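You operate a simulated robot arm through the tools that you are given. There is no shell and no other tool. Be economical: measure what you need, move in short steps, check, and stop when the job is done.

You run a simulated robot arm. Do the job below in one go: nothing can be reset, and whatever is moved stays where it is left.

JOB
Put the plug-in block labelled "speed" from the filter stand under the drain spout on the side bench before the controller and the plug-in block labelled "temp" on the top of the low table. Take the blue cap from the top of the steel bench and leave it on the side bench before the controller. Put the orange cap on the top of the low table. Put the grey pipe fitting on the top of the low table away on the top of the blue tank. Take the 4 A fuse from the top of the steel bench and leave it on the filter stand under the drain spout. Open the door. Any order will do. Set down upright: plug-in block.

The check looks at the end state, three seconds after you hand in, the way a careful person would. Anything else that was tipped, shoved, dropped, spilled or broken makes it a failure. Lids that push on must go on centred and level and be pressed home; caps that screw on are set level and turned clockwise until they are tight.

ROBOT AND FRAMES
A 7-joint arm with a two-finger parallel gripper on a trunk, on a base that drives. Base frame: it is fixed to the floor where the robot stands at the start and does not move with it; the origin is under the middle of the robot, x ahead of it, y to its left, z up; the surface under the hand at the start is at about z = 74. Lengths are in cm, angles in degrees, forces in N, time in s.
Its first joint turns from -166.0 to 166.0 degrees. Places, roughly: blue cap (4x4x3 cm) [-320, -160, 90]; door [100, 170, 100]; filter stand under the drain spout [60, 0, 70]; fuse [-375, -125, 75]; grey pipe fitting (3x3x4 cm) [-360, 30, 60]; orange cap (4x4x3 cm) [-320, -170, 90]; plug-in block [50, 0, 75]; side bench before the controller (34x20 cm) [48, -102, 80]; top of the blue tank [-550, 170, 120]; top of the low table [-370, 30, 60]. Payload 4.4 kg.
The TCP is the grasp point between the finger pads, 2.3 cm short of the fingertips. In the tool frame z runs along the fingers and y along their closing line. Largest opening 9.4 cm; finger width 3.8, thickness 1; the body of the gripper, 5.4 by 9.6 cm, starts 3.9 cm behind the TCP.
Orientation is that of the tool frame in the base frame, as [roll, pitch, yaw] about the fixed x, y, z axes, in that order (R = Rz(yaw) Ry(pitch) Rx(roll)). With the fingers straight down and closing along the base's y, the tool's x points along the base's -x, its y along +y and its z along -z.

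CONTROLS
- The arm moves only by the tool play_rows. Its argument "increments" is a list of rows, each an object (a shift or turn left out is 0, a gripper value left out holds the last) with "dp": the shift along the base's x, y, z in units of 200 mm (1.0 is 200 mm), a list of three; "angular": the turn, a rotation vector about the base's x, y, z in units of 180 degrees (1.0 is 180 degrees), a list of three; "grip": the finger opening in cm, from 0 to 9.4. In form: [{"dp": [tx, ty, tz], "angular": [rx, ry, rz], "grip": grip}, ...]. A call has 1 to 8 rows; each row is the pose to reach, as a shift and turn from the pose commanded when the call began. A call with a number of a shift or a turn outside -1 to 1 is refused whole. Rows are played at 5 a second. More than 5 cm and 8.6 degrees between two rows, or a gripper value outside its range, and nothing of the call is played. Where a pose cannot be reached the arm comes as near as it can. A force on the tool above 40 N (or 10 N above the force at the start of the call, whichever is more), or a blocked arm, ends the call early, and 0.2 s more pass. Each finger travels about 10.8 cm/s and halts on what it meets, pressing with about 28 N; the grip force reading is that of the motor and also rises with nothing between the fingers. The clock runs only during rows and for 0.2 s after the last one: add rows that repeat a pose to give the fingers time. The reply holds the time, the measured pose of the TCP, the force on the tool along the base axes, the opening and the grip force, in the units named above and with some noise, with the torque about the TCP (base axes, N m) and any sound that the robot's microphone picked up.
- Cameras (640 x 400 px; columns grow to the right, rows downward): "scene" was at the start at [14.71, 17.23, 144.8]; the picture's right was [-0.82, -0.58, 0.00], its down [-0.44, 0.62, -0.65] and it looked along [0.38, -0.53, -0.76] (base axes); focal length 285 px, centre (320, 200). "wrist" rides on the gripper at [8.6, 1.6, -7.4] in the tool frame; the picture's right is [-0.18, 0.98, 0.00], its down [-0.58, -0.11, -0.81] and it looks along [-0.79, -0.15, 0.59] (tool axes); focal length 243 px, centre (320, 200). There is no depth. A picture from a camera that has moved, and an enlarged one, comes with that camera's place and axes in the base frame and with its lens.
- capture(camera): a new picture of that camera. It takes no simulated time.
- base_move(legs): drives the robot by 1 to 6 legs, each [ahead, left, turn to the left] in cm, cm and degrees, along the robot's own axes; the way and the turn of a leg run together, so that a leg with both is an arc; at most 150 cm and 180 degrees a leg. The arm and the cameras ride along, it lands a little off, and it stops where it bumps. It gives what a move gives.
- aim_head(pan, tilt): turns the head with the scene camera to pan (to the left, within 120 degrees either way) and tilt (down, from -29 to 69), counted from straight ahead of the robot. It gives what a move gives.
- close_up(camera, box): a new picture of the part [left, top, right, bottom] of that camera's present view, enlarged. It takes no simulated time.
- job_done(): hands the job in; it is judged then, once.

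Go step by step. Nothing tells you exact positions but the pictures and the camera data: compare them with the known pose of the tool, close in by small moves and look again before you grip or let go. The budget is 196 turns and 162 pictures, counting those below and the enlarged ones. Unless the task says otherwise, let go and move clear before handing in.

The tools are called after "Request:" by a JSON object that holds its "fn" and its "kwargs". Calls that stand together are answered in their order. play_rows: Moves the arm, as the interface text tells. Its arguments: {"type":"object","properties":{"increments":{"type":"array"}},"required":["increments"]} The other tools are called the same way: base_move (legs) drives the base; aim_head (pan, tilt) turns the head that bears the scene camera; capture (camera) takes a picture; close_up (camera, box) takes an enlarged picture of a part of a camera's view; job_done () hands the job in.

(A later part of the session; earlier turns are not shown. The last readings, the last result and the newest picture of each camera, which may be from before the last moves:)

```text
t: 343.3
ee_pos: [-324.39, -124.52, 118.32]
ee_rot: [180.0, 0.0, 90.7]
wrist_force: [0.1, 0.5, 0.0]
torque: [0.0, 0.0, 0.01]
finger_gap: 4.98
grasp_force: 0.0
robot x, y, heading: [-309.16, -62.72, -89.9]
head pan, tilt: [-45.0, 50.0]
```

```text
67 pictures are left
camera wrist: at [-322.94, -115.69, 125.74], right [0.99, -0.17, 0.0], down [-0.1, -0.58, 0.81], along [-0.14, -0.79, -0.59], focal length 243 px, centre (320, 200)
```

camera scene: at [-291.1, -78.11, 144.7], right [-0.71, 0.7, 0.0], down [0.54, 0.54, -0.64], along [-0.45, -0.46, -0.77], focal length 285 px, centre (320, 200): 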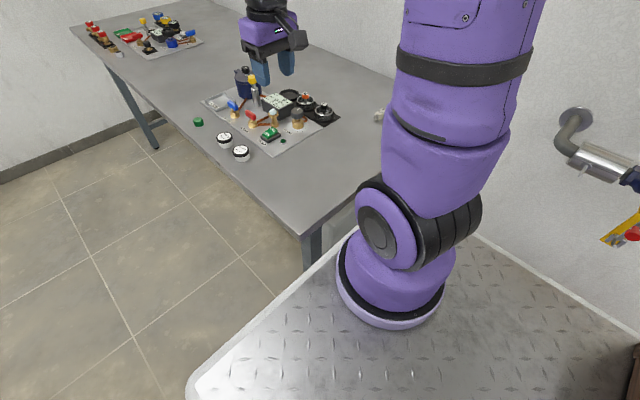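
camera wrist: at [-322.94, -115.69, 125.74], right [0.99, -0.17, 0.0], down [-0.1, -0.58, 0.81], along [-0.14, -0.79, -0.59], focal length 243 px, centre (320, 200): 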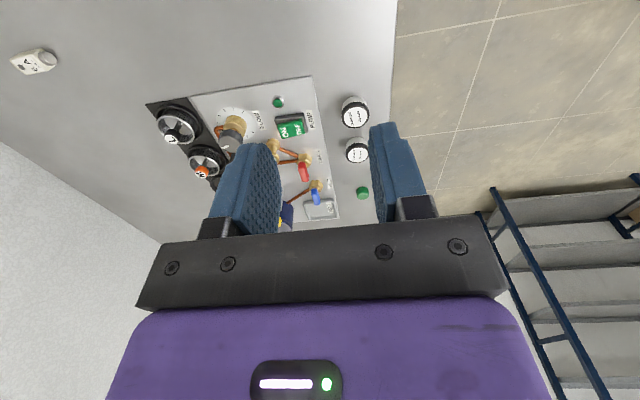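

Request:
{"fn": "close_up", "kwargs": {"camera": "wrist", "box": [0, 30, 80, 90]}}

Request:
{"fn": "close_up", "kwargs": {"camera": "scene", "box": [350, 90, 400, 140]}}

```text
6.67 times, centred on (40, 60) of wrist
camera zoom: at [-322.94, -115.69, 125.74], right [0.99, -0.17, 0.0], down [-0.1, -0.58, 0.81], along [-0.14, -0.79, -0.59], focal length 1618 px, centre (2187, 1133)
```

zoom: 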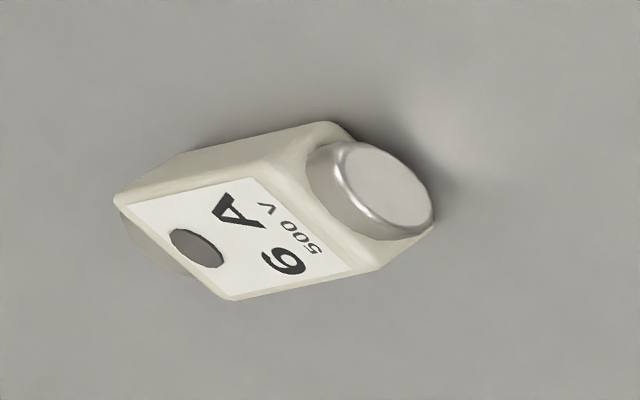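

```text
8.00 times, centred on (375, 115) of scene
camera zoom: at [-291.1, -78.11, 144.7], right [-0.71, 0.7, 0.0], down [0.54, 0.54, -0.64], along [-0.45, -0.46, -0.77], focal length 2276 px, centre (-120, 880)
```

zoom: 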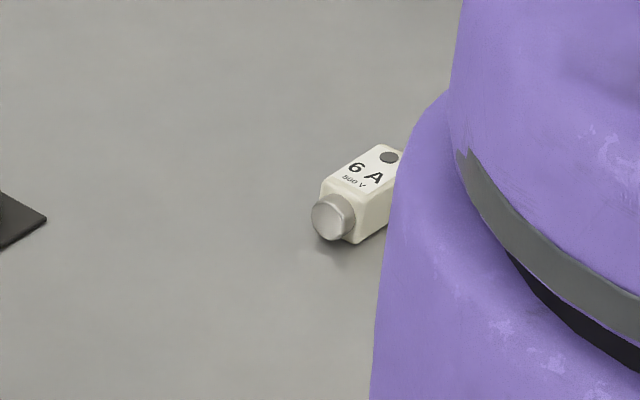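

That one is 6 A; the other, near (-374, -115), should be the 4 A fuse. I'll bring the wrist camera there.

Request:
{"fn": "play_rows", "kwargs": {"increments": [{"dp": [-0.24, 0.04, 0]}, {"dp": [-0.48, 0.08, 0]}, {"dp": [-0.72, 0.12, 0]}, {"dp": [-0.96, 0.16, 0]}, {"dp": [-1.0, 0.2, 0]}, {"dp": [-1.0, 0.2, 0]}]}}

Request:
{"fn": "play_rows", "kwargs": {"increments": [{"dp": [-0.24, 0.05, 0]}, {"dp": [-0.48, 0.1, -0.05]}, {"dp": [-0.72, 0.15, -0.1]}, {"dp": [-0.96, 0.2, -0.15]}, {"dp": [-1.0, 0.25, -0.3]}, {"dp": [-1.0, 0.25, -0.3]}]}}

Request:
{"fn": "capture", "kwargs": {"camera": "wrist"}}

```text
t: 344.7
ee_pos: [-344.23, -120.32, 118.28]
ee_rot: [179.9, 0.0, 90.9]
wrist_force: [0.5, -0.5, -0.3]
torque: [0.02, 0.0, -0.01]
finger_gap: 4.98
grasp_force: 0.1
robot x, y, heading: [-309.14, -62.86, -89.9]
head pan, tilt: [-45.0, 50.0]
```

```text
t: 346.1
ee_pos: [-364.46, -115.33, 112.17]
ee_rot: [-180.0, 0.0, 90.9]
wrist_force: [0.2, 1.0, -0.2]
torque: [-0.02, 0.02, 0.0]
finger_gap: 4.96
grasp_force: 0.0
robot x, y, heading: [-309.39, -62.73, -90.0]
head pan, tilt: [-45.0, 50.0]
```

```text
64 pictures are left
camera wrist: at [-363.1, -106.63, 119.65], right [0.99, -0.17, 0.0], down [-0.1, -0.58, 0.81], along [-0.14, -0.79, -0.59], focal length 243 px, centre (320, 200)
```

wrist: 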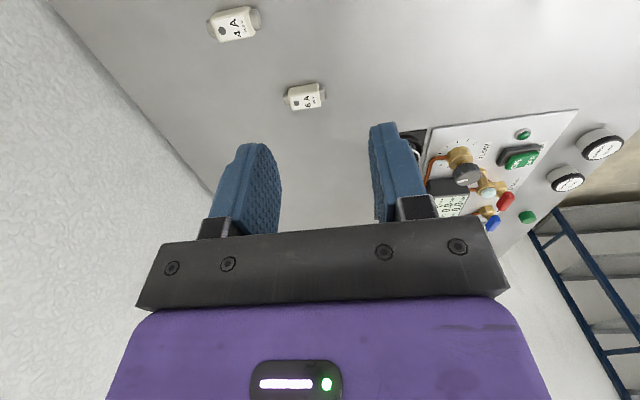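

The 4 A fuse is at about (-374.4, -115), lying along x. I'll rotate the hand to close along y, moving above it.

Request:
{"fn": "play_rows", "kwargs": {"increments": [{"dp": [-0.06, 0, 0], "angular": [0, 0, -0.045]}, {"dp": [-0.12, 0, 0], "angular": [0, 0, -0.09]}, {"dp": [-0.18, 0, 0], "angular": [0, 0, -0.135]}, {"dp": [-0.24, 0, 0], "angular": [0, 0, -0.18]}, {"dp": [-0.3, 0, 0], "angular": [0, 0, -0.225]}, {"dp": [-0.36, 0, 0], "angular": [0, 0, -0.27]}, {"dp": [-0.42, 0, 0], "angular": [0, 0, -0.315]}, {"dp": [-0.48, 0, 0], "angular": [0, 0, -0.36]}]}}

Request:
{"fn": "play_rows", "kwargs": {"increments": [{"dp": [0, 0, 0], "angular": [0, 0, -0.045]}, {"dp": [0, 0, 0], "angular": [0, 0, -0.09]}, {"dp": [0, 0, 0], "angular": [0, 0, -0.13]}, {"dp": [0, 0, -0.1], "angular": [0, 0, -0.13]}, {"dp": [0, 0, -0.3], "angular": [0, 0, -0.13]}, {"dp": [0, 0, -0.4], "angular": [0, 0, -0.13]}, {"dp": [0, 0, -0.4], "angular": [0, 0, -0.13]}]}}

Request:
{"fn": "capture", "kwargs": {"camera": "wrist"}}

```text
t: 347.9
ee_pos: [-374.06, -115.17, 112.32]
ee_rot: [-180.0, 0.0, 25.9]
wrist_force: [-0.6, 0.8, -0.3]
torque: [-0.02, 0.0, -0.04]
finger_gap: 5.0
grasp_force: 0.2
robot x, y, heading: [-309.38, -62.93, -89.7]
head pan, tilt: [-45.0, 50.0]
```

```text
t: 349.5
ee_pos: [-373.91, -115.32, 104.23]
ee_rot: [-180.0, 0.1, 2.6]
wrist_force: [-1.2, 0.1, -0.7]
torque: [-0.01, -0.01, 0.03]
finger_gap: 5.0
grasp_force: 0.2
robot x, y, heading: [-309.32, -62.98, -89.7]
head pan, tilt: [-45.0, 50.0]
```

```text
63 pictures are left
camera wrist: at [-365.25, -116.55, 111.72], right [-0.14, -0.99, 0.0], down [-0.59, 0.08, 0.81], along [-0.8, 0.11, -0.59], focal length 243 px, centre (320, 200)
```

wrist: 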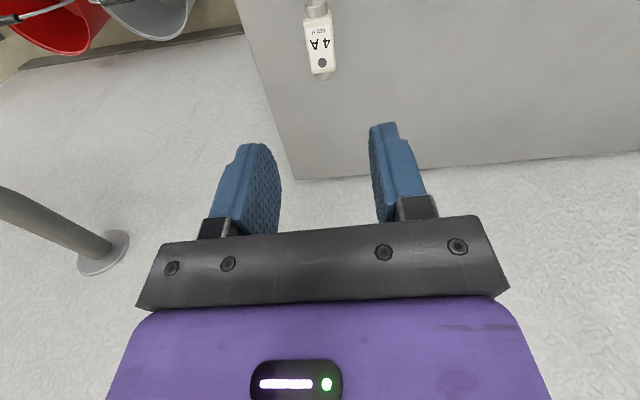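

It reads 4 A. Descend onto it (TCP 88.9), check, then grip.

Request:
{"fn": "play_rows", "kwargs": {"increments": [{"dp": [-0.02, 0, -0.2]}, {"dp": [-0.02, 0, -0.4]}, {"dp": [-0.02, 0, -0.6]}, {"dp": [-0.02, 0, -0.765]}, {"dp": [-0.02, 0, -0.765]}]}}

Request:
{"fn": "capture", "kwargs": {"camera": "wrist"}}

```text
t: 350.7
ee_pos: [-374.35, -115.34, 88.98]
ee_rot: [179.9, 0.0, 2.5]
wrist_force: [1.1, -0.8, 0.4]
torque: [-0.02, 0.0, 0.03]
finger_gap: 5.0
grasp_force: 0.1
robot x, y, heading: [-309.76, -62.81, -89.8]
head pan, tilt: [-45.0, 50.0]
```

```text
62 pictures are left
camera wrist: at [-365.69, -116.6, 96.49], right [-0.14, -0.99, 0.0], down [-0.59, 0.08, 0.81], along [-0.8, 0.11, -0.59], focal length 243 px, centre (320, 200)
```

wrist: 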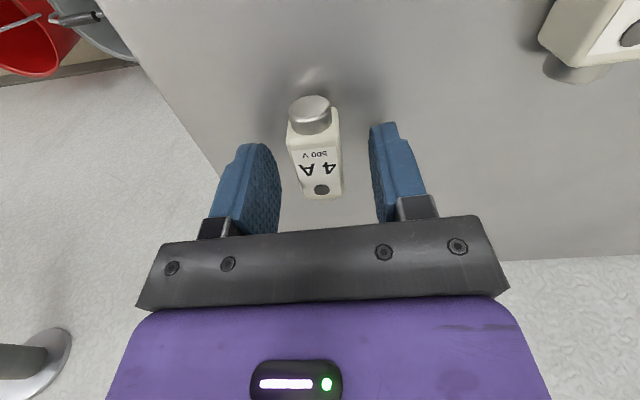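

Well placed. Close and lift.

Request:
{"fn": "play_rows", "kwargs": {"increments": [{"dp": [0, 0, -0.01], "grip": 3}, {"dp": [0, 0, -0.01], "grip": 1}, {"dp": [0, 0, -0.01], "grip": 1}, {"dp": [0, 0, -0.01], "grip": 1}, {"dp": [0, 0, 0.1], "grip": 1}, {"dp": [0, 0, 0.3], "grip": 1}, {"dp": [0, 0, 0.5], "grip": 1}, {"dp": [0, 0, 0.7], "grip": 1}]}}

Request:
{"fn": "capture", "kwargs": {"camera": "wrist"}}

```text
t: 352.5
ee_pos: [-374.56, -115.38, 102.97]
ee_rot: [180.0, -0.1, 2.6]
wrist_force: [-0.4, -0.5, -1.3]
torque: [0.0, -0.02, -0.02]
finger_gap: 2.33
grasp_force: 28.0
robot x, y, heading: [-309.55, -62.98, -89.7]
head pan, tilt: [-45.0, 50.0]
```

```text
61 pictures are left
camera wrist: at [-365.82, -116.64, 110.5], right [-0.14, -0.99, 0.0], down [-0.59, 0.08, 0.81], along [-0.8, 0.11, -0.59], focal length 243 px, centre (320, 200)
```

wrist: 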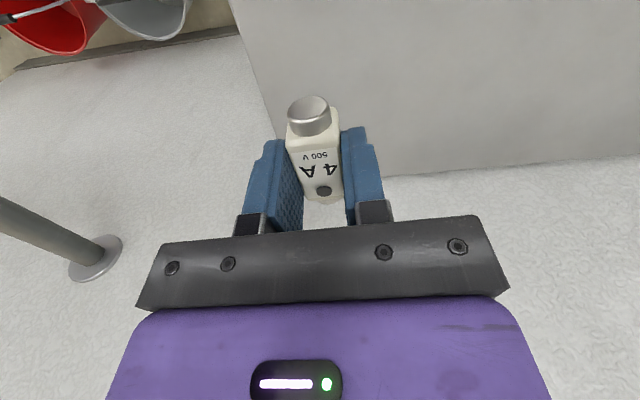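

Fuse held. Raise and bring the hand in front, sidestep east, and turn a bit to check the low table.

Request:
{"fn": "play_rows", "kwargs": {"increments": [{"dp": [0.1, 0, 0.2]}, {"dp": [0.25, 0, 0.4]}, {"dp": [0.4, -0.0, 0.55]}, {"dp": [0.6, -0.05, 0.65]}, {"dp": [0.8, -0.1, 0.75]}, {"dp": [1.0, -0.15, 0.75]}, {"dp": [1.0, -0.15, 0.75]}]}}

Request:
{"fn": "play_rows", "kwargs": {"increments": [{"dp": [0.2, -0.05, 0]}, {"dp": [0.4, -0.1, 0]}, {"dp": [0.6, -0.15, 0]}, {"dp": [0.8, -0.2, 0]}, {"dp": [1.0, -0.3, 0]}, {"dp": [1.0, -0.3, 0]}]}}

Request:
{"fn": "base_move", "kwargs": {"legs": [[0, 48, 0], [0, 0, -40]]}}

Request:
{"fn": "aim_head", "kwargs": {"pan": -95, "tilt": 35}}

Request:
{"fn": "capture", "kwargs": {"camera": "scene"}}

```text
t: 354.1
ee_pos: [-354.24, -118.18, 117.93]
ee_rot: [180.0, 0.0, 2.6]
wrist_force: [0.1, -0.5, -1.1]
torque: [0.0, -0.01, -0.04]
finger_gap: 2.35
grasp_force: 28.1
robot x, y, heading: [-309.54, -62.64, -89.8]
head pan, tilt: [-45.0, 50.0]
```

```text
t: 355.5
ee_pos: [-334.12, -124.3, 117.79]
ee_rot: [179.9, 0.0, 2.6]
wrist_force: [-0.7, -0.3, -0.4]
torque: [0.0, 0.0, 0.0]
finger_gap: 2.36
grasp_force: 27.5
robot x, y, heading: [-309.57, -62.88, -89.9]
head pan, tilt: [-45.0, 50.0]
```

```text
t: 360.1
ee_pos: [-320.62, -94.98, 117.78]
ee_rot: [-179.9, 0.1, -36.3]
wrist_force: [1.1, 0.6, -0.7]
torque: [-0.02, 0.02, 0.01]
finger_gap: 2.34
grasp_force: 28.4
robot x, y, heading: [-262.6, -62.7, -128.7]
head pan, tilt: [-45.0, 50.0]
```

```text
t: 361.3
ee_pos: [-320.5, -94.94, 117.85]
ee_rot: [179.9, 0.0, -36.3]
wrist_force: [-0.6, 0.2, -1.8]
torque: [-0.02, -0.02, 0.01]
finger_gap: 2.37
grasp_force: 27.5
robot x, y, heading: [-262.31, -62.67, -128.8]
head pan, tilt: [-95.0, 35.0]
```

```text
60 pictures are left
camera scene: at [-256.71, -79.03, 146.87], right [0.69, 0.72, 0.0], down [0.41, -0.4, -0.82], along [-0.59, 0.57, -0.57], focal length 285 px, centre (320, 200)
```

scene: 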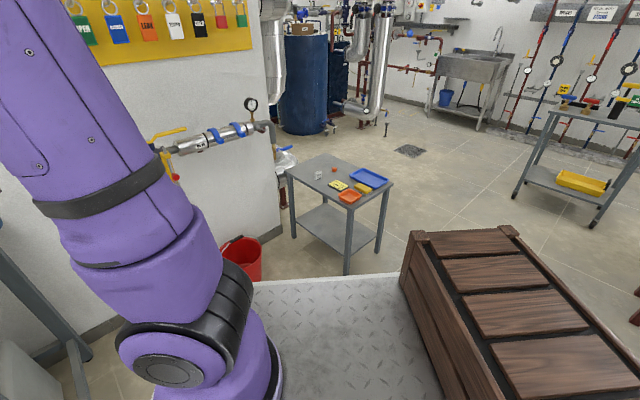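

Request:
{"fn": "close_up", "kwargs": {"camera": "scene", "box": [260, 140, 420, 240]}}

```text
4.00 times, centred on (340, 190) of scene
camera zoom: at [-256.71, -79.03, 146.87], right [0.69, 0.72, 0.0], down [0.41, -0.4, -0.82], along [-0.59, 0.57, -0.57], focal length 1138 px, centre (240, 240)
```

zoom: 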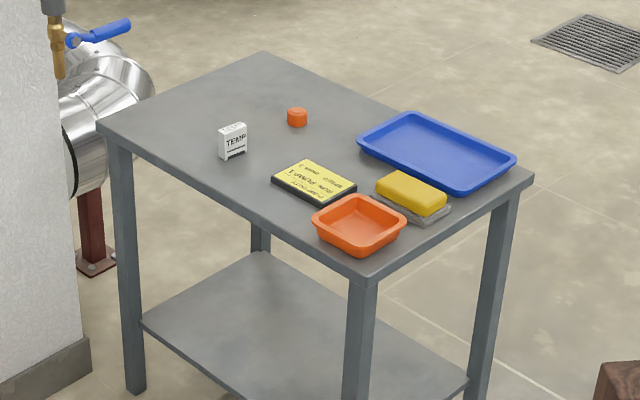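

The low table and everything on it are undisturbed. Now head back to the filter stand with the fuse.

Request:
{"fn": "base_move", "kwargs": {"legs": [[0, 0, 38.8], [75, 0, 0]]}}

Request:
{"fn": "base_move", "kwargs": {"legs": [[76, 0, 0], [0, 0, 91]]}}

```text
t: 367.2
ee_pos: [-285.55, -200.26, 117.7]
ee_rot: [-180.0, 0.1, 3.1]
wrist_force: [-0.6, -0.4, -0.7]
torque: [-0.01, -0.02, -0.01]
finger_gap: 2.36
grasp_force: 27.4
robot x, y, heading: [-261.17, -138.54, -88.9]
head pan, tilt: [-95.0, 35.0]
```

```text
t: 375.2
ee_pos: [-197.64, -236.19, 117.86]
ee_rot: [179.9, 0.0, 95.0]
wrist_force: [0.3, 0.1, -0.2]
torque: [-0.01, 0.01, 0.02]
finger_gap: 2.34
grasp_force: 27.6
robot x, y, heading: [-259.92, -214.03, 2.6]
head pan, tilt: [-95.0, 35.0]
```

Request:
{"fn": "base_move", "kwargs": {"legs": [[0, -6, -2.6], [115, 0, 0], [110, 0, 0], [0, 110, 0], [0, 108, 0]]}}

Request:
{"fn": "aim_head", "kwargs": {"pan": 0, "tilt": 50}}

Request:
{"fn": "capture", "kwargs": {"camera": "scene"}}

```text
t: 397.4
ee_pos: [29.06, -26.68, 117.77]
ee_rot: [-180.0, 0.1, 92.0]
wrist_force: [-0.3, 0.7, -1.1]
torque: [0.01, 0.02, 0.02]
finger_gap: 2.35
grasp_force: 27.9
robot x, y, heading: [-31.91, -1.27, -0.1]
head pan, tilt: [-95.0, 35.0]
```

```text
t: 399.1
ee_pos: [29.13, -26.63, 117.79]
ee_rot: [-180.0, 0.1, 91.9]
wrist_force: [-0.1, 0.1, -0.7]
torque: [-0.01, 0.0, 0.02]
finger_gap: 2.35
grasp_force: 28.1
robot x, y, heading: [-32.24, -1.24, -0.3]
head pan, tilt: [0.0, 50.0]
```

```text
58 pictures are left
camera scene: at [-14.09, 22.23, 144.7], right [-0.01, -1.0, 0.0], down [-0.77, 0.01, -0.64], along [0.64, 0.0, -0.77], focal length 285 px, centre (320, 200)
```

scene: 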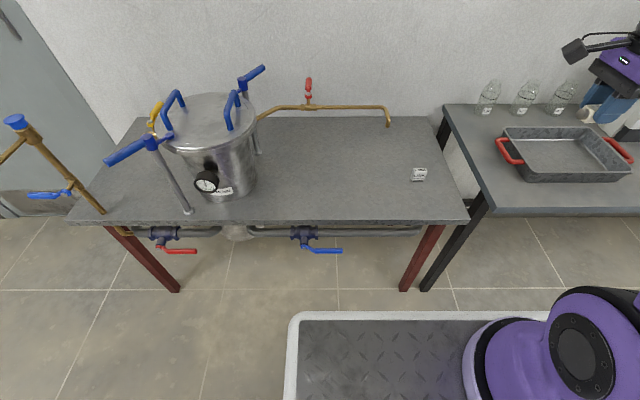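

Drive forward to the stand and bring the hand to about (53, 1).

Request:
{"fn": "base_move", "kwargs": {"legs": [[22, 0, 0]]}}

Request:
{"fn": "play_rows", "kwargs": {"increments": [{"dp": [0.01, 0.2, -0.1]}, {"dp": [0.02, 0.4, -0.2]}, {"dp": [0.03, 0.6, -0.3]}, {"dp": [0.04, 0.8, -0.4]}, {"dp": [0.05, 1.0, -0.5]}, {"dp": [0.05, 1.0, -0.7]}, {"dp": [0.05, 1.0, -0.9]}, {"dp": [0.05, 1.0, -1.0]}]}}

Request:
{"fn": "capture", "kwargs": {"camera": "wrist"}}

```text
t: 400.8
ee_pos: [50.99, -26.55, 117.82]
ee_rot: [180.0, 0.0, 92.3]
wrist_force: [0.0, -0.4, -1.1]
torque: [0.0, 0.01, -0.01]
finger_gap: 2.34
grasp_force: 28.1
robot x, y, heading: [-10.27, -1.64, -0.2]
head pan, tilt: [0.0, 50.0]
```

```text
t: 402.6
ee_pos: [52.02, -5.98, 97.82]
ee_rot: [-180.0, 0.0, 92.3]
wrist_force: [-0.6, -0.4, -0.3]
torque: [0.02, -0.02, 0.01]
finger_gap: 2.34
grasp_force: 27.7
robot x, y, heading: [-10.46, -0.82, -0.1]
head pan, tilt: [0.0, 50.0]
```

```text
57 pictures are left
camera wrist: at [53.21, 2.53, 105.34], right [0.99, -0.14, 0.0], down [-0.09, -0.59, 0.81], along [-0.12, -0.8, -0.59], focal length 243 px, centre (320, 200)
```

wrist: 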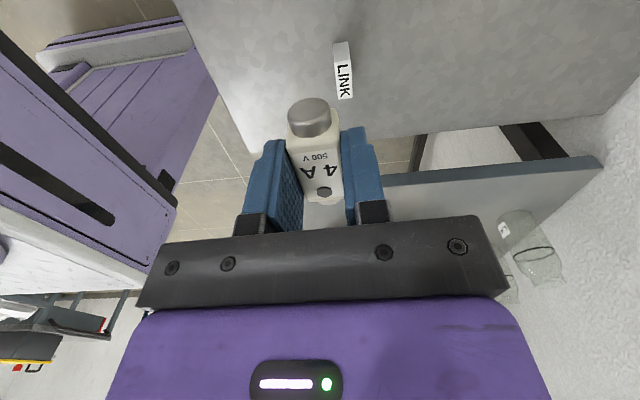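

Request:
{"fn": "play_rows", "kwargs": {"increments": [{"dp": [0.05, 0.18, 0]}, {"dp": [0.1, 0.36, 0]}, {"dp": [0.1, 0.36, -0.2]}, {"dp": [0.1, 0.36, -0.4]}, {"dp": [0.1, 0.36, -0.6]}, {"dp": [0.1, 0.36, -0.8]}, {"dp": [0.1, 0.36, -0.99]}, {"dp": [0.1, 0.36, -0.99]}]}}

Request:
{"fn": "play_rows", "kwargs": {"increments": [{"dp": [0, 0, -0.02]}, {"dp": [0, 0, -0.035]}, {"dp": [0, 0, -0.035]}]}}

Request:
{"fn": "play_rows", "kwargs": {"increments": [{"dp": [0, 0, -0.01]}, {"dp": [0, 0, -0.02]}, {"dp": [0, 0, -0.02]}]}}

```text
t: 404.4
ee_pos: [53.86, 0.88, 78.06]
ee_rot: [179.9, 0.0, 92.3]
wrist_force: [0.5, -0.7, -0.8]
torque: [0.0, 0.0, 0.02]
finger_gap: 2.35
grasp_force: 28.5
robot x, y, heading: [-10.15, -1.58, -0.4]
head pan, tilt: [0.0, 50.0]
```

```text
t: 405.2
ee_pos: [53.82, 0.83, 77.25]
ee_rot: [-180.0, -0.1, 92.3]
wrist_force: [0.6, -0.3, -1.0]
torque: [0.01, -0.01, -0.01]
finger_gap: 2.36
grasp_force: 28.2
robot x, y, heading: [-10.4, -1.27, -0.4]
head pan, tilt: [0.0, 50.0]
```

```text
t: 406.0
ee_pos: [54.02, 0.76, 76.99]
ee_rot: [-179.9, 0.0, 92.2]
wrist_force: [0.8, -0.6, -1.5]
torque: [0.0, 0.01, -0.01]
finger_gap: 2.36
grasp_force: 28.0
robot x, y, heading: [-10.33, -1.27, -0.0]
head pan, tilt: [0.0, 50.0]
```

Request:
{"fn": "play_rows", "kwargs": {"increments": [{"dp": [0, 0, -0.01]}, {"dp": [0, 0, -0.015]}]}}

Request:
{"fn": "play_rows", "kwargs": {"increments": [{"dp": [0, 0, -0.01]}, {"dp": [0, 0, -0.01]}]}}

```text
t: 406.6
ee_pos: [54.04, 0.78, 76.75]
ee_rot: [-180.0, 0.0, 92.3]
wrist_force: [-1.9, 1.6, 24.4]
torque: [0.0, 0.05, 0.0]
finger_gap: 2.38
grasp_force: 27.9
robot x, y, heading: [-10.38, -1.45, 0.1]
head pan, tilt: [0.0, 50.0]
```

```text
t: 407.2
ee_pos: [54.0, 0.76, 76.41]
ee_rot: [-179.9, 0.0, 92.2]
wrist_force: [-0.4, 1.5, 24.4]
torque: [0.04, 0.03, -0.04]
finger_gap: 2.33
grasp_force: 28.1
robot x, y, heading: [-10.75, -1.52, -0.1]
head pan, tilt: [0.0, 50.0]
```

Request:
{"fn": "play_rows", "kwargs": {"increments": [{"dp": [0, 0, 0.012]}, {"dp": [0, 0, 0.012], "grip": 3}, {"dp": [0, 0, 0.012], "grip": 4.5}, {"dp": [0, 0, 0.012], "grip": 4.5}, {"dp": [0, 0, 0.15]}, {"dp": [0, 0, 0.35]}, {"dp": [0, 0, 0.6]}, {"dp": [0, 0, 0.75]}]}}

Request:
{"fn": "capture", "kwargs": {"camera": "scene"}}

Request:
{"fn": "aim_head", "kwargs": {"pan": 60, "tilt": 25}}

Request:
{"fn": "close_up", "kwargs": {"camera": "scene", "box": [200, 40, 460, 300]}}

```text
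t: 409.0
ee_pos: [54.08, 0.64, 91.34]
ee_rot: [-179.9, 0.0, 92.5]
wrist_force: [-0.2, -0.4, -1.0]
torque: [0.02, 0.01, 0.02]
finger_gap: 4.53
grasp_force: 0.0
robot x, y, heading: [-10.15, -1.39, 0.1]
head pan, tilt: [0.0, 50.0]
```

```text
56 pictures are left
camera scene: at [7.66, 22.23, 144.69], right [0.0, -1.0, 0.0], down [-0.77, 0.0, -0.64], along [0.64, 0.0, -0.77], focal length 285 px, centre (320, 200)
```

scene: 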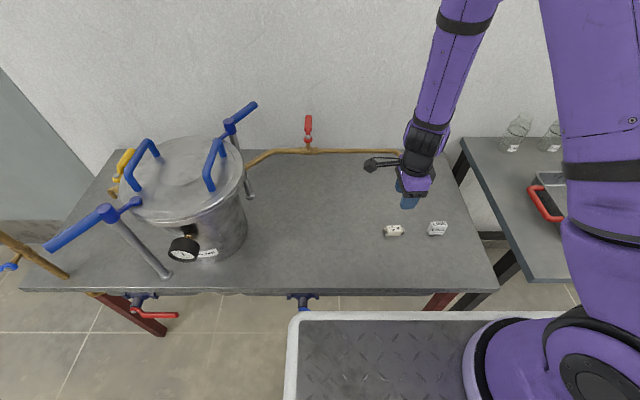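

```text
t: 410.3
ee_pos: [54.19, 0.67, 91.22]
ee_rot: [-179.9, 0.0, 92.3]
wrist_force: [-0.3, 0.5, -0.7]
torque: [-0.02, -0.02, 0.03]
finger_gap: 4.52
grasp_force: 0.1
robot x, y, heading: [-10.6, -1.23, -0.1]
head pan, tilt: [60.0, 25.0]
```

```text
1.54 times, centred on (330, 170) of scene
camera zoom: at [4.52, 30.23, 148.44], right [0.86, -0.5, 0.0], down [-0.21, -0.37, -0.91], along [0.45, 0.78, -0.42], focal length 438 px, centre (305, 246)
```

zoom: 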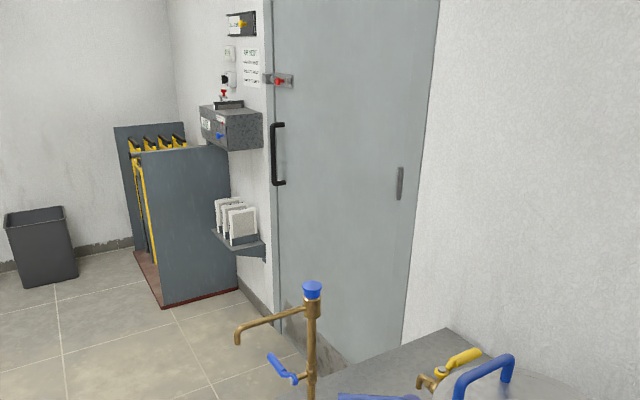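

The fuse lies on the stand. Last is the door: it has a black pull handle and a red-knobbed latch above. I'll raise the hand, back up, and drive north to face the door.

Request:
{"fn": "play_rows", "kwargs": {"increments": [{"dp": [0.05, 0, 0.24]}, {"dp": [0.1, 0, 0.48]}, {"dp": [0.15, 0, 0.72]}, {"dp": [0.2, 0, 0.95]}]}}

Request:
{"fn": "base_move", "kwargs": {"legs": [[-42, 0, 0], [0, 90, 0], [0, 85, 0]]}}

Request:
{"fn": "aim_head", "kwargs": {"pan": 0, "tilt": 15}}

Request:
{"fn": "capture", "kwargs": {"camera": "scene"}}

```text
t: 411.3
ee_pos: [58.07, 0.93, 110.45]
ee_rot: [-180.0, 0.1, 92.3]
wrist_force: [0.4, 0.2, -0.6]
torque: [0.01, 0.04, 0.01]
finger_gap: 4.49
grasp_force: 0.2
robot x, y, heading: [-10.24, -1.54, -0.2]
head pan, tilt: [60.0, 25.0]
```

```text
t: 422.3
ee_pos: [14.71, 176.67, 110.55]
ee_rot: [-179.9, -0.1, 93.5]
wrist_force: [-0.3, -0.1, 0.4]
torque: [0.01, -0.02, -0.02]
finger_gap: 4.5
grasp_force: 0.1
robot x, y, heading: [-53.72, 173.19, 1.2]
head pan, tilt: [60.0, 25.0]
```

```text
t: 423.6
ee_pos: [14.72, 176.7, 110.49]
ee_rot: [179.9, 0.1, 93.5]
wrist_force: [-0.7, 0.4, -0.1]
torque: [0.01, 0.03, 0.0]
finger_gap: 4.51
grasp_force: 0.1
robot x, y, heading: [-53.55, 173.5, 1.1]
head pan, tilt: [0.0, 15.0]
```

```text
54 pictures are left
camera scene: at [-34.48, 197.06, 150.07], right [0.02, -1.0, 0.0], down [-0.26, -0.01, -0.97], along [0.97, 0.02, -0.26], focal length 285 px, centre (320, 200)
```

scene: 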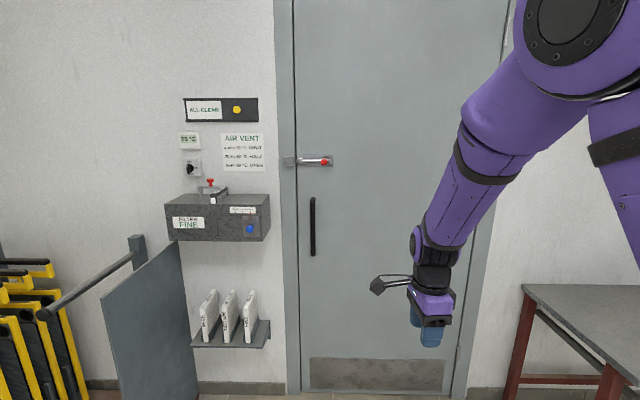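

Request:
{"fn": "close_up", "kwargs": {"camera": "scene", "box": [250, 120, 370, 270]}}

Request:
{"fn": "close_up", "kwargs": {"camera": "scene", "box": [260, 140, 350, 185]}}

Request:
{"fn": "aim_head", "kwargs": {"pan": -15, "tilt": 0}}

Request:
{"fn": "capture", "kwargs": {"camera": "scene"}}

```text
2.67 times, centred on (310, 195) of scene
camera zoom: at [-34.48, 197.06, 150.07], right [0.02, -1.0, 0.0], down [-0.26, -0.01, -0.97], along [0.97, 0.02, -0.26], focal length 759 px, centre (347, 213)
```

zoom: 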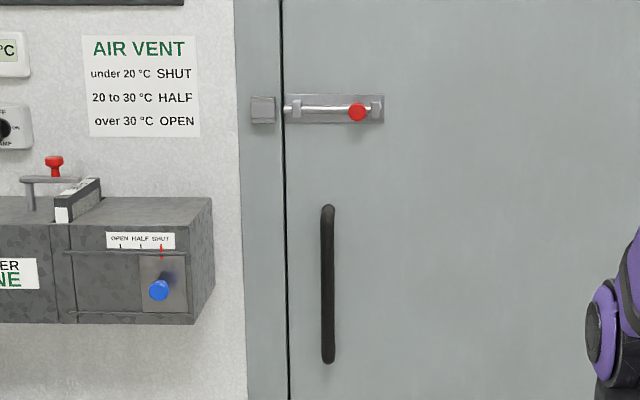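

```text
7.11 times, centred on (305, 162) of scene
camera zoom: at [-34.48, 197.06, 150.07], right [0.02, -1.0, 0.0], down [-0.26, -0.01, -0.97], along [0.97, 0.02, -0.26], focal length 2024 px, centre (427, 467)
```

zoom: 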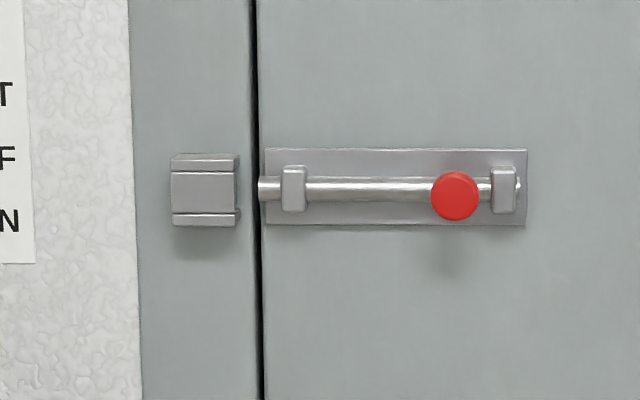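

```text
t: 424.4
ee_pos: [14.7, 176.79, 110.42]
ee_rot: [-179.9, 0.0, 93.6]
wrist_force: [-0.5, -0.1, -0.8]
torque: [0.01, 0.01, 0.05]
finger_gap: 4.5
grasp_force: 0.1
robot x, y, heading: [-53.59, 173.04, 1.1]
head pan, tilt: [-15.0, 0.0]
```

```text
51 pictures are left
camera scene: at [-35.07, 194.71, 152.48], right [-0.24, -0.97, 0.0], down [0.0, 0.0, -1.0], along [0.97, -0.24, 0.0], focal length 285 px, centre (320, 200)
```

scene: 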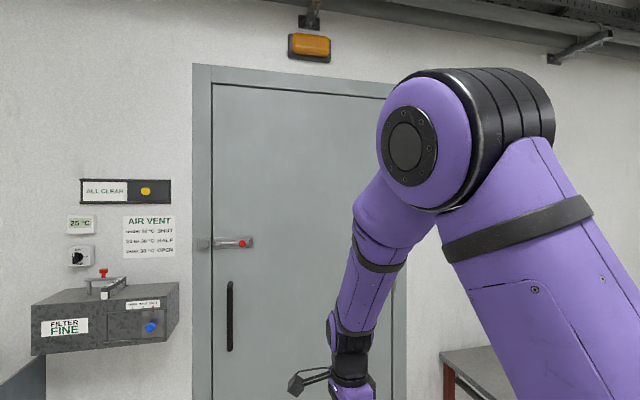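

The bolt isn't in its keeper, so the door just needs pulling. Hinge is on the right (y≈113), handle at about (91, 203, z 89–117). I'll turn the hand to point forward (+x), fingers closing along y.

Request:
{"fn": "play_rows", "kwargs": {"increments": [{"angular": [0, 0, 0.045]}, {"angular": [0, 0, 0.09]}, {"angular": [0, 0, 0.135]}, {"angular": [0, 0, 0.18]}, {"angular": [0, 0, 0.225]}, {"angular": [0, 0, 0.27]}, {"angular": [0, 0, 0.315]}, {"angular": [0, 0, 0.36]}]}}

Request:
{"fn": "play_rows", "kwargs": {"increments": [{"angular": [0, 0, 0.04]}, {"angular": [0, 0, 0.08]}, {"angular": [0, 0, 0.12]}, {"angular": [0, 0, 0.12]}]}}

Request:
{"fn": "play_rows", "kwargs": {"increments": [{"angular": [0, -0.045, 0]}, {"angular": [0, -0.09, 0]}, {"angular": [0, -0.135, 0]}, {"angular": [0, -0.18, 0]}, {"angular": [0, -0.225, 0]}, {"angular": [0, -0.27, 0]}, {"angular": [0, -0.315, 0]}, {"angular": [0, -0.36, 0]}]}}

Request:
{"fn": "play_rows", "kwargs": {"increments": [{"angular": [0, -0.045, 0], "grip": 6}, {"angular": [0, -0.09, 0]}, {"angular": [0, -0.135, 0]}, {"angular": [0, -0.14, 0]}, {"angular": [0, -0.14, 0]}]}}

Request:
{"fn": "capture", "kwargs": {"camera": "wrist"}}

```text
t: 426.2
ee_pos: [14.79, 176.71, 110.44]
ee_rot: [-180.0, 0.0, 158.4]
wrist_force: [-0.9, -0.9, 0.1]
torque: [-0.03, 0.02, 0.0]
finger_gap: 4.49
grasp_force: 0.1
robot x, y, heading: [-53.59, 172.79, 1.2]
head pan, tilt: [-15.0, 0.0]
```

```text
t: 427.2
ee_pos: [14.7, 176.69, 110.44]
ee_rot: [-180.0, 0.0, -179.9]
wrist_force: [0.0, -0.4, -0.4]
torque: [0.02, 0.0, -0.02]
finger_gap: 4.51
grasp_force: 0.2
robot x, y, heading: [-53.61, 172.83, 1.1]
head pan, tilt: [-15.0, 0.0]
```

```text
t: 429.0
ee_pos: [17.11, 177.53, 110.75]
ee_rot: [179.7, 64.9, 179.8]
wrist_force: [-0.5, 0.7, 0.0]
torque: [0.02, 0.03, 0.02]
finger_gap: 4.49
grasp_force: 0.1
out of reach, approached as far as the arm can: row 7, 8
robot x, y, heading: [-53.47, 173.0, 1.0]
head pan, tilt: [-15.0, 0.0]
```

```text
t: 430.2
ee_pos: [18.51, 178.02, 110.47]
ee_rot: [64.5, 89.8, 64.5]
wrist_force: [0.0, -0.3, 0.5]
torque: [0.0, -0.01, -0.01]
finger_gap: 5.99
grasp_force: 0.1
out of reach, approached as far as the arm can: row 1, 2, 3, 4, 5
robot x, y, heading: [-53.74, 173.14, 1.1]
head pan, tilt: [-15.0, 0.0]
```

```text
50 pictures are left
camera wrist: at [11.05, 179.62, 101.88], right [0.0, 0.98, 0.19], down [-0.81, -0.11, 0.58], along [0.59, -0.15, 0.79], focal length 243 px, centre (320, 200)
```

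wrist: 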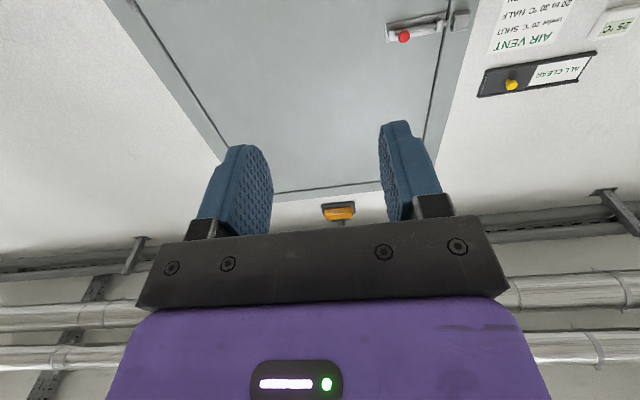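

The hand now points forward. I'll shift the robot left and forward toward the handle, then look.

Request:
{"fn": "base_move", "kwargs": {"legs": [[0, 24, -1], [30, 0, 0]]}}

Request:
{"fn": "aim_head", "kwargs": {"pan": -10, "tilt": 25}}

Request:
{"fn": "capture", "kwargs": {"camera": "scene"}}

Request:
{"fn": "capture", "kwargs": {"camera": "wrist"}}

```text
t: 433.6
ee_pos: [48.11, 201.18, 110.52]
ee_rot: [87.4, 90.0, 86.4]
wrist_force: [-0.3, 0.9, 1.0]
torque: [0.02, 0.0, -0.01]
finger_gap: 6.0
grasp_force: 0.1
robot x, y, heading: [-24.0, 197.53, 0.7]
head pan, tilt: [-15.0, 0.0]
```

```text
t: 434.5
ee_pos: [48.16, 201.05, 110.41]
ee_rot: [87.1, 89.9, 86.2]
wrist_force: [0.1, 0.0, 0.0]
torque: [0.03, 0.0, 0.01]
finger_gap: 5.99
grasp_force: 0.1
robot x, y, heading: [-23.59, 197.18, 0.3]
head pan, tilt: [-10.0, 25.0]
```

```text
49 pictures are left
camera scene: at [-4.82, 219.43, 148.45], right [-0.17, -0.99, 0.0], down [-0.42, 0.07, -0.91], along [0.89, -0.15, -0.42], focal length 285 px, centre (320, 200)
```

scene: 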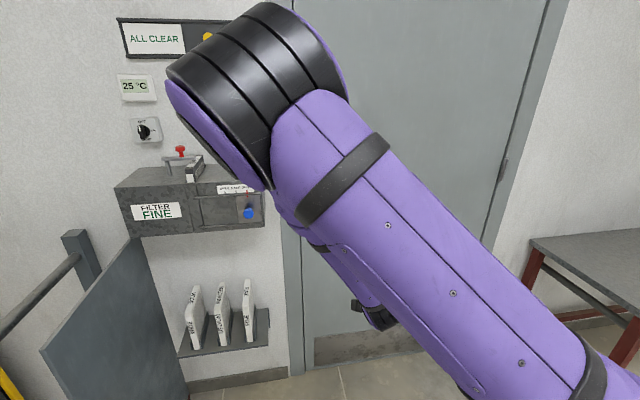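

```text
48 pictures are left
camera wrist: at [40.69, 202.91, 101.88], right [0.02, 0.98, 0.19], down [-0.81, -0.1, 0.58], along [0.59, -0.16, 0.79], focal length 243 px, centre (320, 200)
```

wrist: 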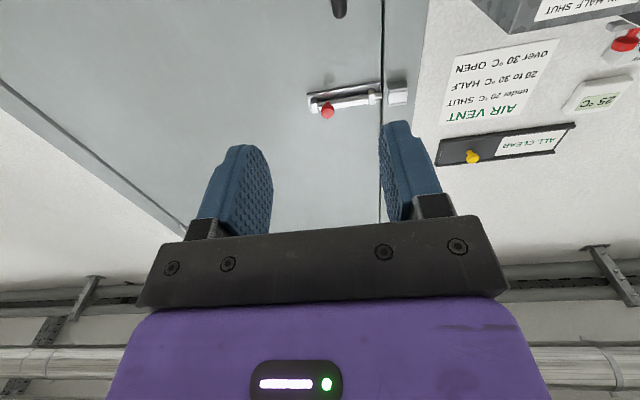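

Handle top confirmed at (91, 203, 116). Lower the hand to z≈103, align y, and drive a bit closer.

Request:
{"fn": "play_rows", "kwargs": {"increments": [{"dp": [0, 0.03, -0.2]}, {"dp": [0, 0.07, -0.37]}, {"dp": [0, 0.07, -0.37]}]}}

Request:
{"fn": "base_move", "kwargs": {"legs": [[20, 0, 0]]}}

Request:
{"fn": "capture", "kwargs": {"camera": "wrist"}}

Request:
{"fn": "aim_head", "kwargs": {"pan": -10, "tilt": 40}}

Request:
{"fn": "capture", "kwargs": {"camera": "scene"}}

```text
t: 435.3
ee_pos: [48.18, 202.46, 103.02]
ee_rot: [76.3, 89.9, 75.5]
wrist_force: [0.4, 0.3, -1.3]
torque: [-0.01, 0.01, 0.0]
finger_gap: 6.0
grasp_force: 0.1
robot x, y, heading: [-23.95, 197.38, 0.3]
head pan, tilt: [-10.0, 25.0]
```

```text
t: 436.9
ee_pos: [68.41, 202.26, 103.12]
ee_rot: [86.6, 89.9, 85.3]
wrist_force: [1.1, 0.6, 0.5]
torque: [-0.01, 0.02, -0.01]
finger_gap: 6.01
grasp_force: 0.0
robot x, y, heading: [-3.87, 197.52, -0.0]
head pan, tilt: [-10.0, 25.0]
```

```text
47 pictures are left
camera wrist: at [60.96, 203.99, 94.39], right [0.02, 0.98, 0.19], down [-0.81, -0.09, 0.58], along [0.59, -0.16, 0.79], focal length 243 px, centre (320, 200)
```

wrist: 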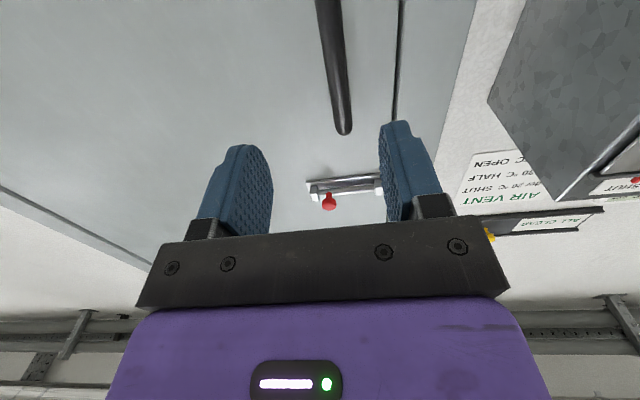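

```text
t: 437.6
ee_pos: [68.46, 202.2, 102.97]
ee_rot: [84.0, 90.0, 82.9]
wrist_force: [0.3, -0.2, 0.4]
torque: [-0.05, -0.02, 0.0]
finger_gap: 6.0
grasp_force: 0.0
robot x, y, heading: [-3.77, 197.54, -0.0]
head pan, tilt: [-10.0, 40.0]
```

```text
46 pictures are left
camera scene: at [14.86, 219.52, 146.12], right [-0.17, -0.98, 0.0], down [-0.63, 0.11, -0.77], along [0.75, -0.13, -0.64], focal length 285 px, centre (320, 200)
```

scene: 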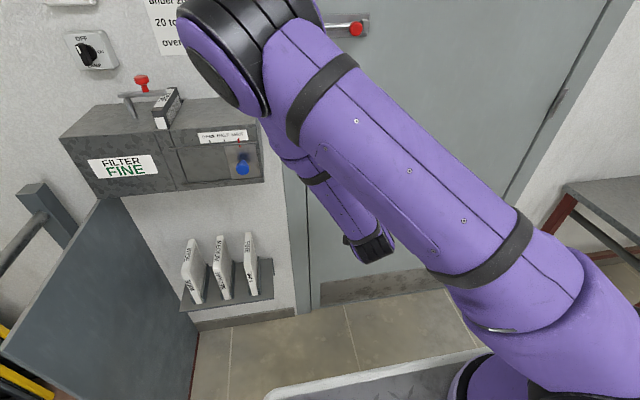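

The bar is at y≈202.5. Advance toward it to x≈87 and check.

Request:
{"fn": "play_rows", "kwargs": {"increments": [{"dp": [0.22, 0.01, 0]}, {"dp": [0.44, 0.02, 0]}, {"dp": [0.66, 0.02, 0]}, {"dp": [0.88, 0.02, 0]}, {"dp": [0.92, 0.02, 0]}, {"dp": [0.92, 0.02, 0]}]}}

Request:
{"fn": "capture", "kwargs": {"camera": "wrist"}}

```text
t: 439.0
ee_pos: [86.73, 202.56, 103.02]
ee_rot: [88.7, 89.9, 87.7]
wrist_force: [-0.1, -0.3, -0.6]
torque: [0.02, 0.04, 0.02]
finger_gap: 5.99
grasp_force: 0.1
robot x, y, heading: [-3.6, 197.36, -0.1]
head pan, tilt: [-10.0, 40.0]
```

```text
45 pictures are left
camera wrist: at [79.27, 204.28, 94.38], right [0.02, 0.98, 0.19], down [-0.81, -0.09, 0.58], along [0.59, -0.16, 0.79], focal length 243 px, centre (320, 200)
```

wrist: 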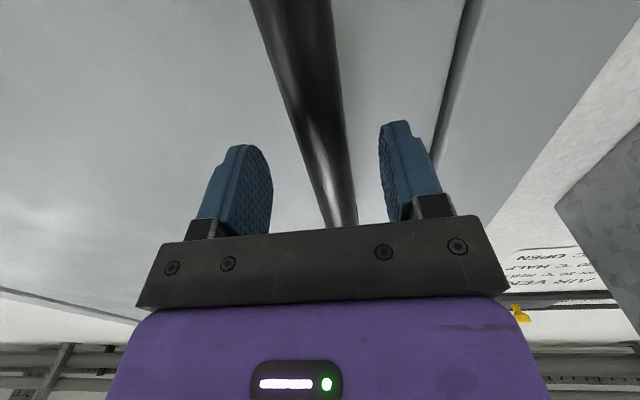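

The bar is centred between the fingers. Advance 3 cm more, then close on it.

Request:
{"fn": "play_rows", "kwargs": {"increments": [{"dp": [0.05, 0, 0]}, {"dp": [0.1, 0, 0]}, {"dp": [0.15, 0, 0]}, {"dp": [0.15, 0, 0]}]}}

Request:
{"fn": "play_rows", "kwargs": {"increments": [{"grip": 4}, {"grip": 1}, {"grip": 1}, {"grip": 1}, {"grip": 1}]}}

Request:
{"fn": "capture", "kwargs": {"camera": "wrist"}}

```text
t: 440.0
ee_pos: [89.8, 202.49, 103.12]
ee_rot: [87.5, 89.9, 86.3]
wrist_force: [-0.2, -0.2, -0.5]
torque: [-0.01, 0.03, 0.0]
finger_gap: 6.0
grasp_force: 0.1
robot x, y, heading: [-3.56, 197.43, 0.1]
head pan, tilt: [-10.0, 40.0]
```

```text
t: 441.2
ee_pos: [89.77, 202.74, 102.9]
ee_rot: [75.3, 89.9, 74.4]
wrist_force: [0.9, 19.7, 2.3]
torque: [-0.81, -0.02, 0.02]
finger_gap: 2.37
grasp_force: 45.3
robot x, y, heading: [-3.99, 197.18, 0.1]
head pan, tilt: [-10.0, 40.0]
```

```text
44 pictures are left
camera wrist: at [82.26, 204.53, 94.35], right [0.02, 0.98, 0.19], down [-0.81, -0.1, 0.58], along [0.59, -0.16, 0.79], focal length 243 px, centre (320, 200)
```

wrist: 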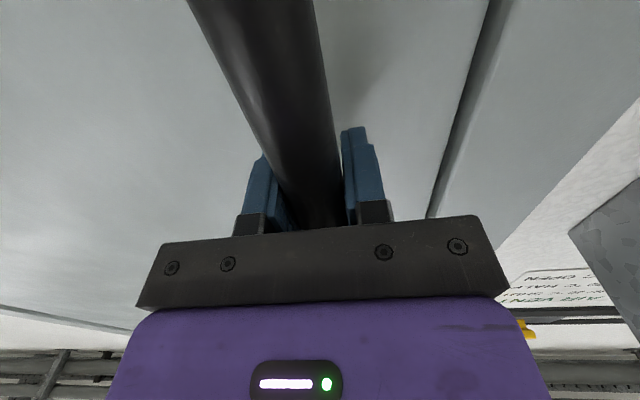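

Gripped on the bar. I'll start with a small pull to see whether the door moves.

Request:
{"fn": "play_rows", "kwargs": {"increments": [{"dp": [0, 0.008, 0], "grip": 1}, {"dp": [-0.04, 0.008, 0]}, {"dp": [-0.08, 0.006, 0]}, {"dp": [-0.12, 0.002, 0]}, {"dp": [-0.16, -0.002, 0]}, {"dp": [-0.2, -0.006, 0]}, {"dp": [-0.2, -0.006, 0]}]}}

Request:
{"fn": "capture", "kwargs": {"camera": "wrist"}}

```text
t: 442.8
ee_pos: [85.78, 202.39, 102.92]
ee_rot: [113.7, 89.9, 112.6]
wrist_force: [0.7, -1.8, -0.8]
torque: [-0.78, -0.1, -0.1]
finger_gap: 2.4
grasp_force: 44.7
robot x, y, heading: [-3.79, 197.29, -0.1]
head pan, tilt: [-10.0, 40.0]
```

```text
43 pictures are left
camera wrist: at [78.31, 204.25, 94.36], right [0.02, 0.98, 0.19], down [-0.81, -0.09, 0.58], along [0.59, -0.16, 0.79], focal length 243 px, centre (320, 200)
```

wrist: 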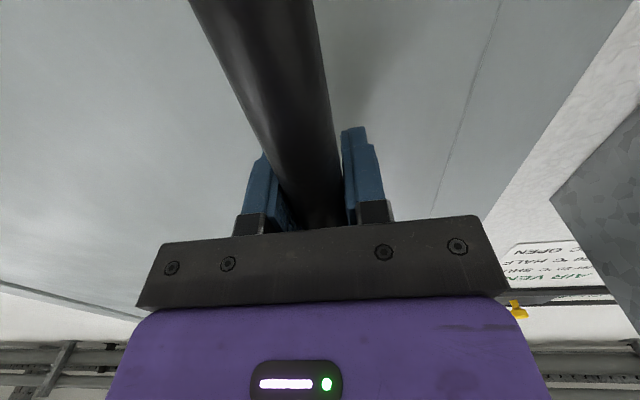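

The door follows easily. Continue pulling along the arc with a slight hand rotation.

Request:
{"fn": "play_rows", "kwargs": {"increments": [{"dp": [-0.08, -0.01, 0], "angular": [0, 0, 0.004]}, {"dp": [-0.164, -0.02, 0], "angular": [0, 0, 0.008]}, {"dp": [-0.319, -0.05, 0], "angular": [0, 0, 0.016]}, {"dp": [-0.474, -0.08, 0], "angular": [0, 0, 0.024]}, {"dp": [-0.624, -0.115, 0], "angular": [0, 0, 0.032]}, {"dp": [-0.779, -0.155, 0], "angular": [0, 0, 0.04]}, {"dp": [-0.926, -0.2, 0], "angular": [0, 0, 0.048]}, {"dp": [-0.926, -0.2, 0], "angular": [0, 0, 0.048]}]}}

Request:
{"fn": "capture", "kwargs": {"camera": "wrist"}}

```text
t: 444.6
ee_pos: [67.66, 198.46, 103.03]
ee_rot: [20.2, 89.6, 27.5]
wrist_force: [1.3, -4.1, 30.4]
torque: [-1.19, 0.08, -0.04]
finger_gap: 2.38
grasp_force: 45.2
out of reach, approached as far as the arm can: row 7, 8
robot x, y, heading: [-3.53, 197.44, -0.0]
head pan, tilt: [-10.0, 40.0]
```

```text
42 pictures are left
camera wrist: at [59.96, 199.16, 94.3], right [-0.13, 0.97, 0.19], down [-0.79, -0.21, 0.58], along [0.6, -0.07, 0.8], focal length 243 px, centre (320, 200)
```

wrist: 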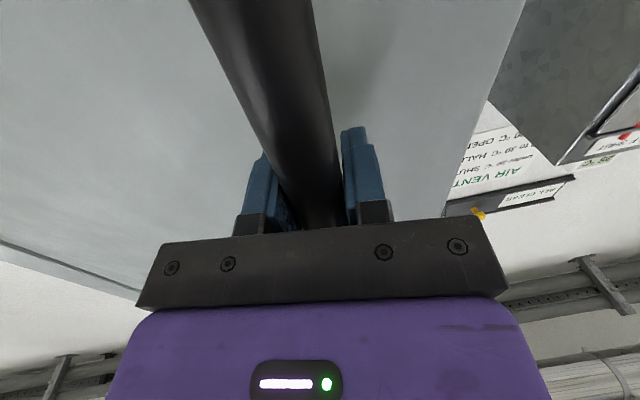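

The arm is near its inner limit; I'll continue the pull by driving the base back along the arc in small legs.

Request:
{"fn": "base_move", "kwargs": {"legs": [[-8.8, -3.4, 0]]}}

Request:
{"fn": "base_move", "kwargs": {"legs": [[-8.4, -4.2, 0]]}}

Request:
{"fn": "capture", "kwargs": {"camera": "wrist"}}

```text
t: 445.8
ee_pos: [59.01, 194.88, 102.78]
ee_rot: [74.2, 89.9, 81.5]
wrist_force: [18.7, -32.6, 6.9]
torque: [-0.82, -0.57, 0.45]
finger_gap: 2.39
grasp_force: 45.5
robot x, y, heading: [-12.58, 193.79, -0.1]
head pan, tilt: [-10.0, 40.0]
```

```text
t: 447.0
ee_pos: [50.81, 190.02, 102.74]
ee_rot: [-96.7, 89.8, -90.2]
wrist_force: [2.8, -1.6, -4.1]
torque: [0.73, -0.23, -0.06]
finger_gap: 2.39
grasp_force: 45.0
robot x, y, heading: [-20.84, 189.35, 0.1]
head pan, tilt: [-10.0, 40.0]
stopped in leg 1: the force on the tool passed its limit at 50 N (the readings are from after the stop); the commanded pose is now the measured one
```

```text
41 pictures are left
camera wrist: at [43.13, 190.86, 94.14], right [-0.11, 0.98, 0.18], down [-0.79, -0.2, 0.58], along [0.6, -0.08, 0.79], focal length 243 px, centre (320, 200)
```

wrist: 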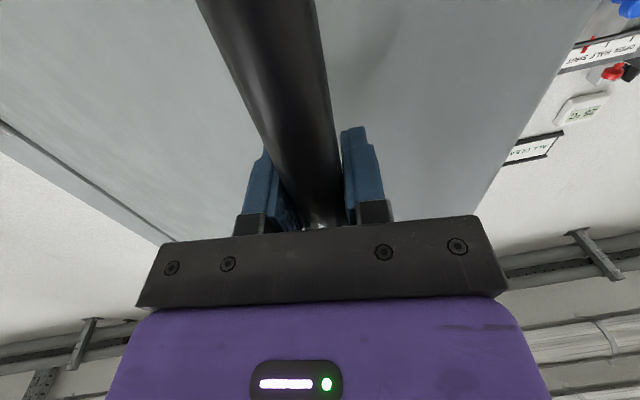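

Door is about 30° open. Continue along the arc.

Request:
{"fn": "base_move", "kwargs": {"legs": [[-7.8, -5.5, 0]]}}

Request:
{"fn": "base_move", "kwargs": {"legs": [[-7.2, -6.2, 0]]}}

```text
t: 448.7
ee_pos: [43.13, 184.42, 102.78]
ee_rot: [-79.6, 89.8, -73.4]
wrist_force: [3.6, -1.5, -6.0]
torque: [1.01, -0.28, 0.01]
finger_gap: 2.35
grasp_force: 44.8
robot x, y, heading: [-28.42, 184.06, 0.1]
head pan, tilt: [-10.0, 40.0]
stopped in leg 1: the force on the tool passed its limit at 40 N (the readings are from after the stop); the commanded pose is now the measured one
```

```text
t: 449.9
ee_pos: [36.53, 178.3, 102.69]
ee_rot: [-72.0, 89.7, -66.2]
wrist_force: [5.1, -2.3, -4.8]
torque: [1.4, -0.05, -0.04]
finger_gap: 2.4
grasp_force: 45.4
robot x, y, heading: [-35.22, 178.21, 0.0]
head pan, tilt: [-10.0, 40.0]
stopped in leg 1: the force on the tool passed its limit at 44 N (the readings are from after the stop); the commanded pose is now the measured one
```

Request:
{"fn": "base_move", "kwargs": {"legs": [[-5.5, -5.6, 0]]}}

Request:
{"fn": "base_move", "kwargs": {"legs": [[-5, -5.8, 0]]}}

Request:
{"fn": "capture", "kwargs": {"camera": "wrist"}}

Request:
{"fn": "aim_head", "kwargs": {"pan": -5, "tilt": 35}}

Request:
{"fn": "capture", "kwargs": {"camera": "scene"}}

```text
t: 450.9
ee_pos: [32.64, 173.73, 102.77]
ee_rot: [-60.7, 89.7, -55.5]
wrist_force: [5.5, -2.5, -5.4]
torque: [1.87, 0.2, -0.04]
finger_gap: 2.37
grasp_force: 44.5
robot x, y, heading: [-39.28, 174.18, 0.0]
head pan, tilt: [-10.0, 40.0]
stopped in leg 1: the force on the tool passed its limit at 47 N (the readings are from after the stop); the commanded pose is now the measured one
```

```text
t: 451.9
ee_pos: [28.72, 168.73, 102.8]
ee_rot: [-54.4, 89.5, -49.6]
wrist_force: [6.2, -2.3, -5.4]
torque: [1.89, 0.22, -0.02]
finger_gap: 2.37
grasp_force: 44.5
robot x, y, heading: [-43.19, 169.7, -0.1]
head pan, tilt: [-10.0, 40.0]
stopped in leg 1: the force on the tool passed its limit at 45 N (the readings are from after the stop); the commanded pose is now the measured one
```

```text
40 pictures are left
camera wrist: at [21.13, 169.54, 94.17], right [-0.08, 0.98, 0.18], down [-0.8, -0.17, 0.58], along [0.6, -0.09, 0.8], focal length 243 px, centre (320, 200)
```

wrist: 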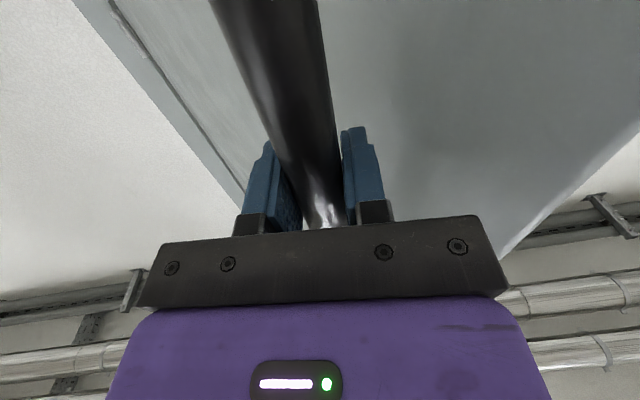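

```text
t: 452.6
ee_pos: [28.7, 168.55, 102.79]
ee_rot: [-58.4, 89.5, -53.6]
wrist_force: [8.0, -4.4, -7.9]
torque: [1.74, 0.48, 0.13]
finger_gap: 2.39
grasp_force: 45.0
robot x, y, heading: [-43.38, 169.26, -0.3]
head pan, tilt: [-5.0, 35.0]
```

```text
39 pictures are left
camera scene: at [-24.3, 192.15, 146.86], right [-0.09, -1.0, 0.0], down [-0.57, 0.05, -0.82], along [0.82, -0.07, -0.57], focal length 285 px, centre (320, 200)
```

scene: 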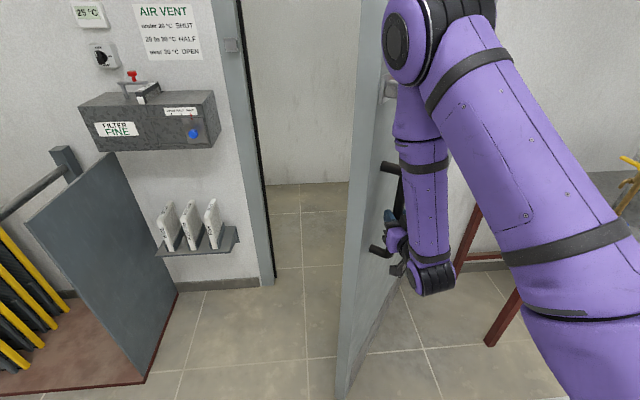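

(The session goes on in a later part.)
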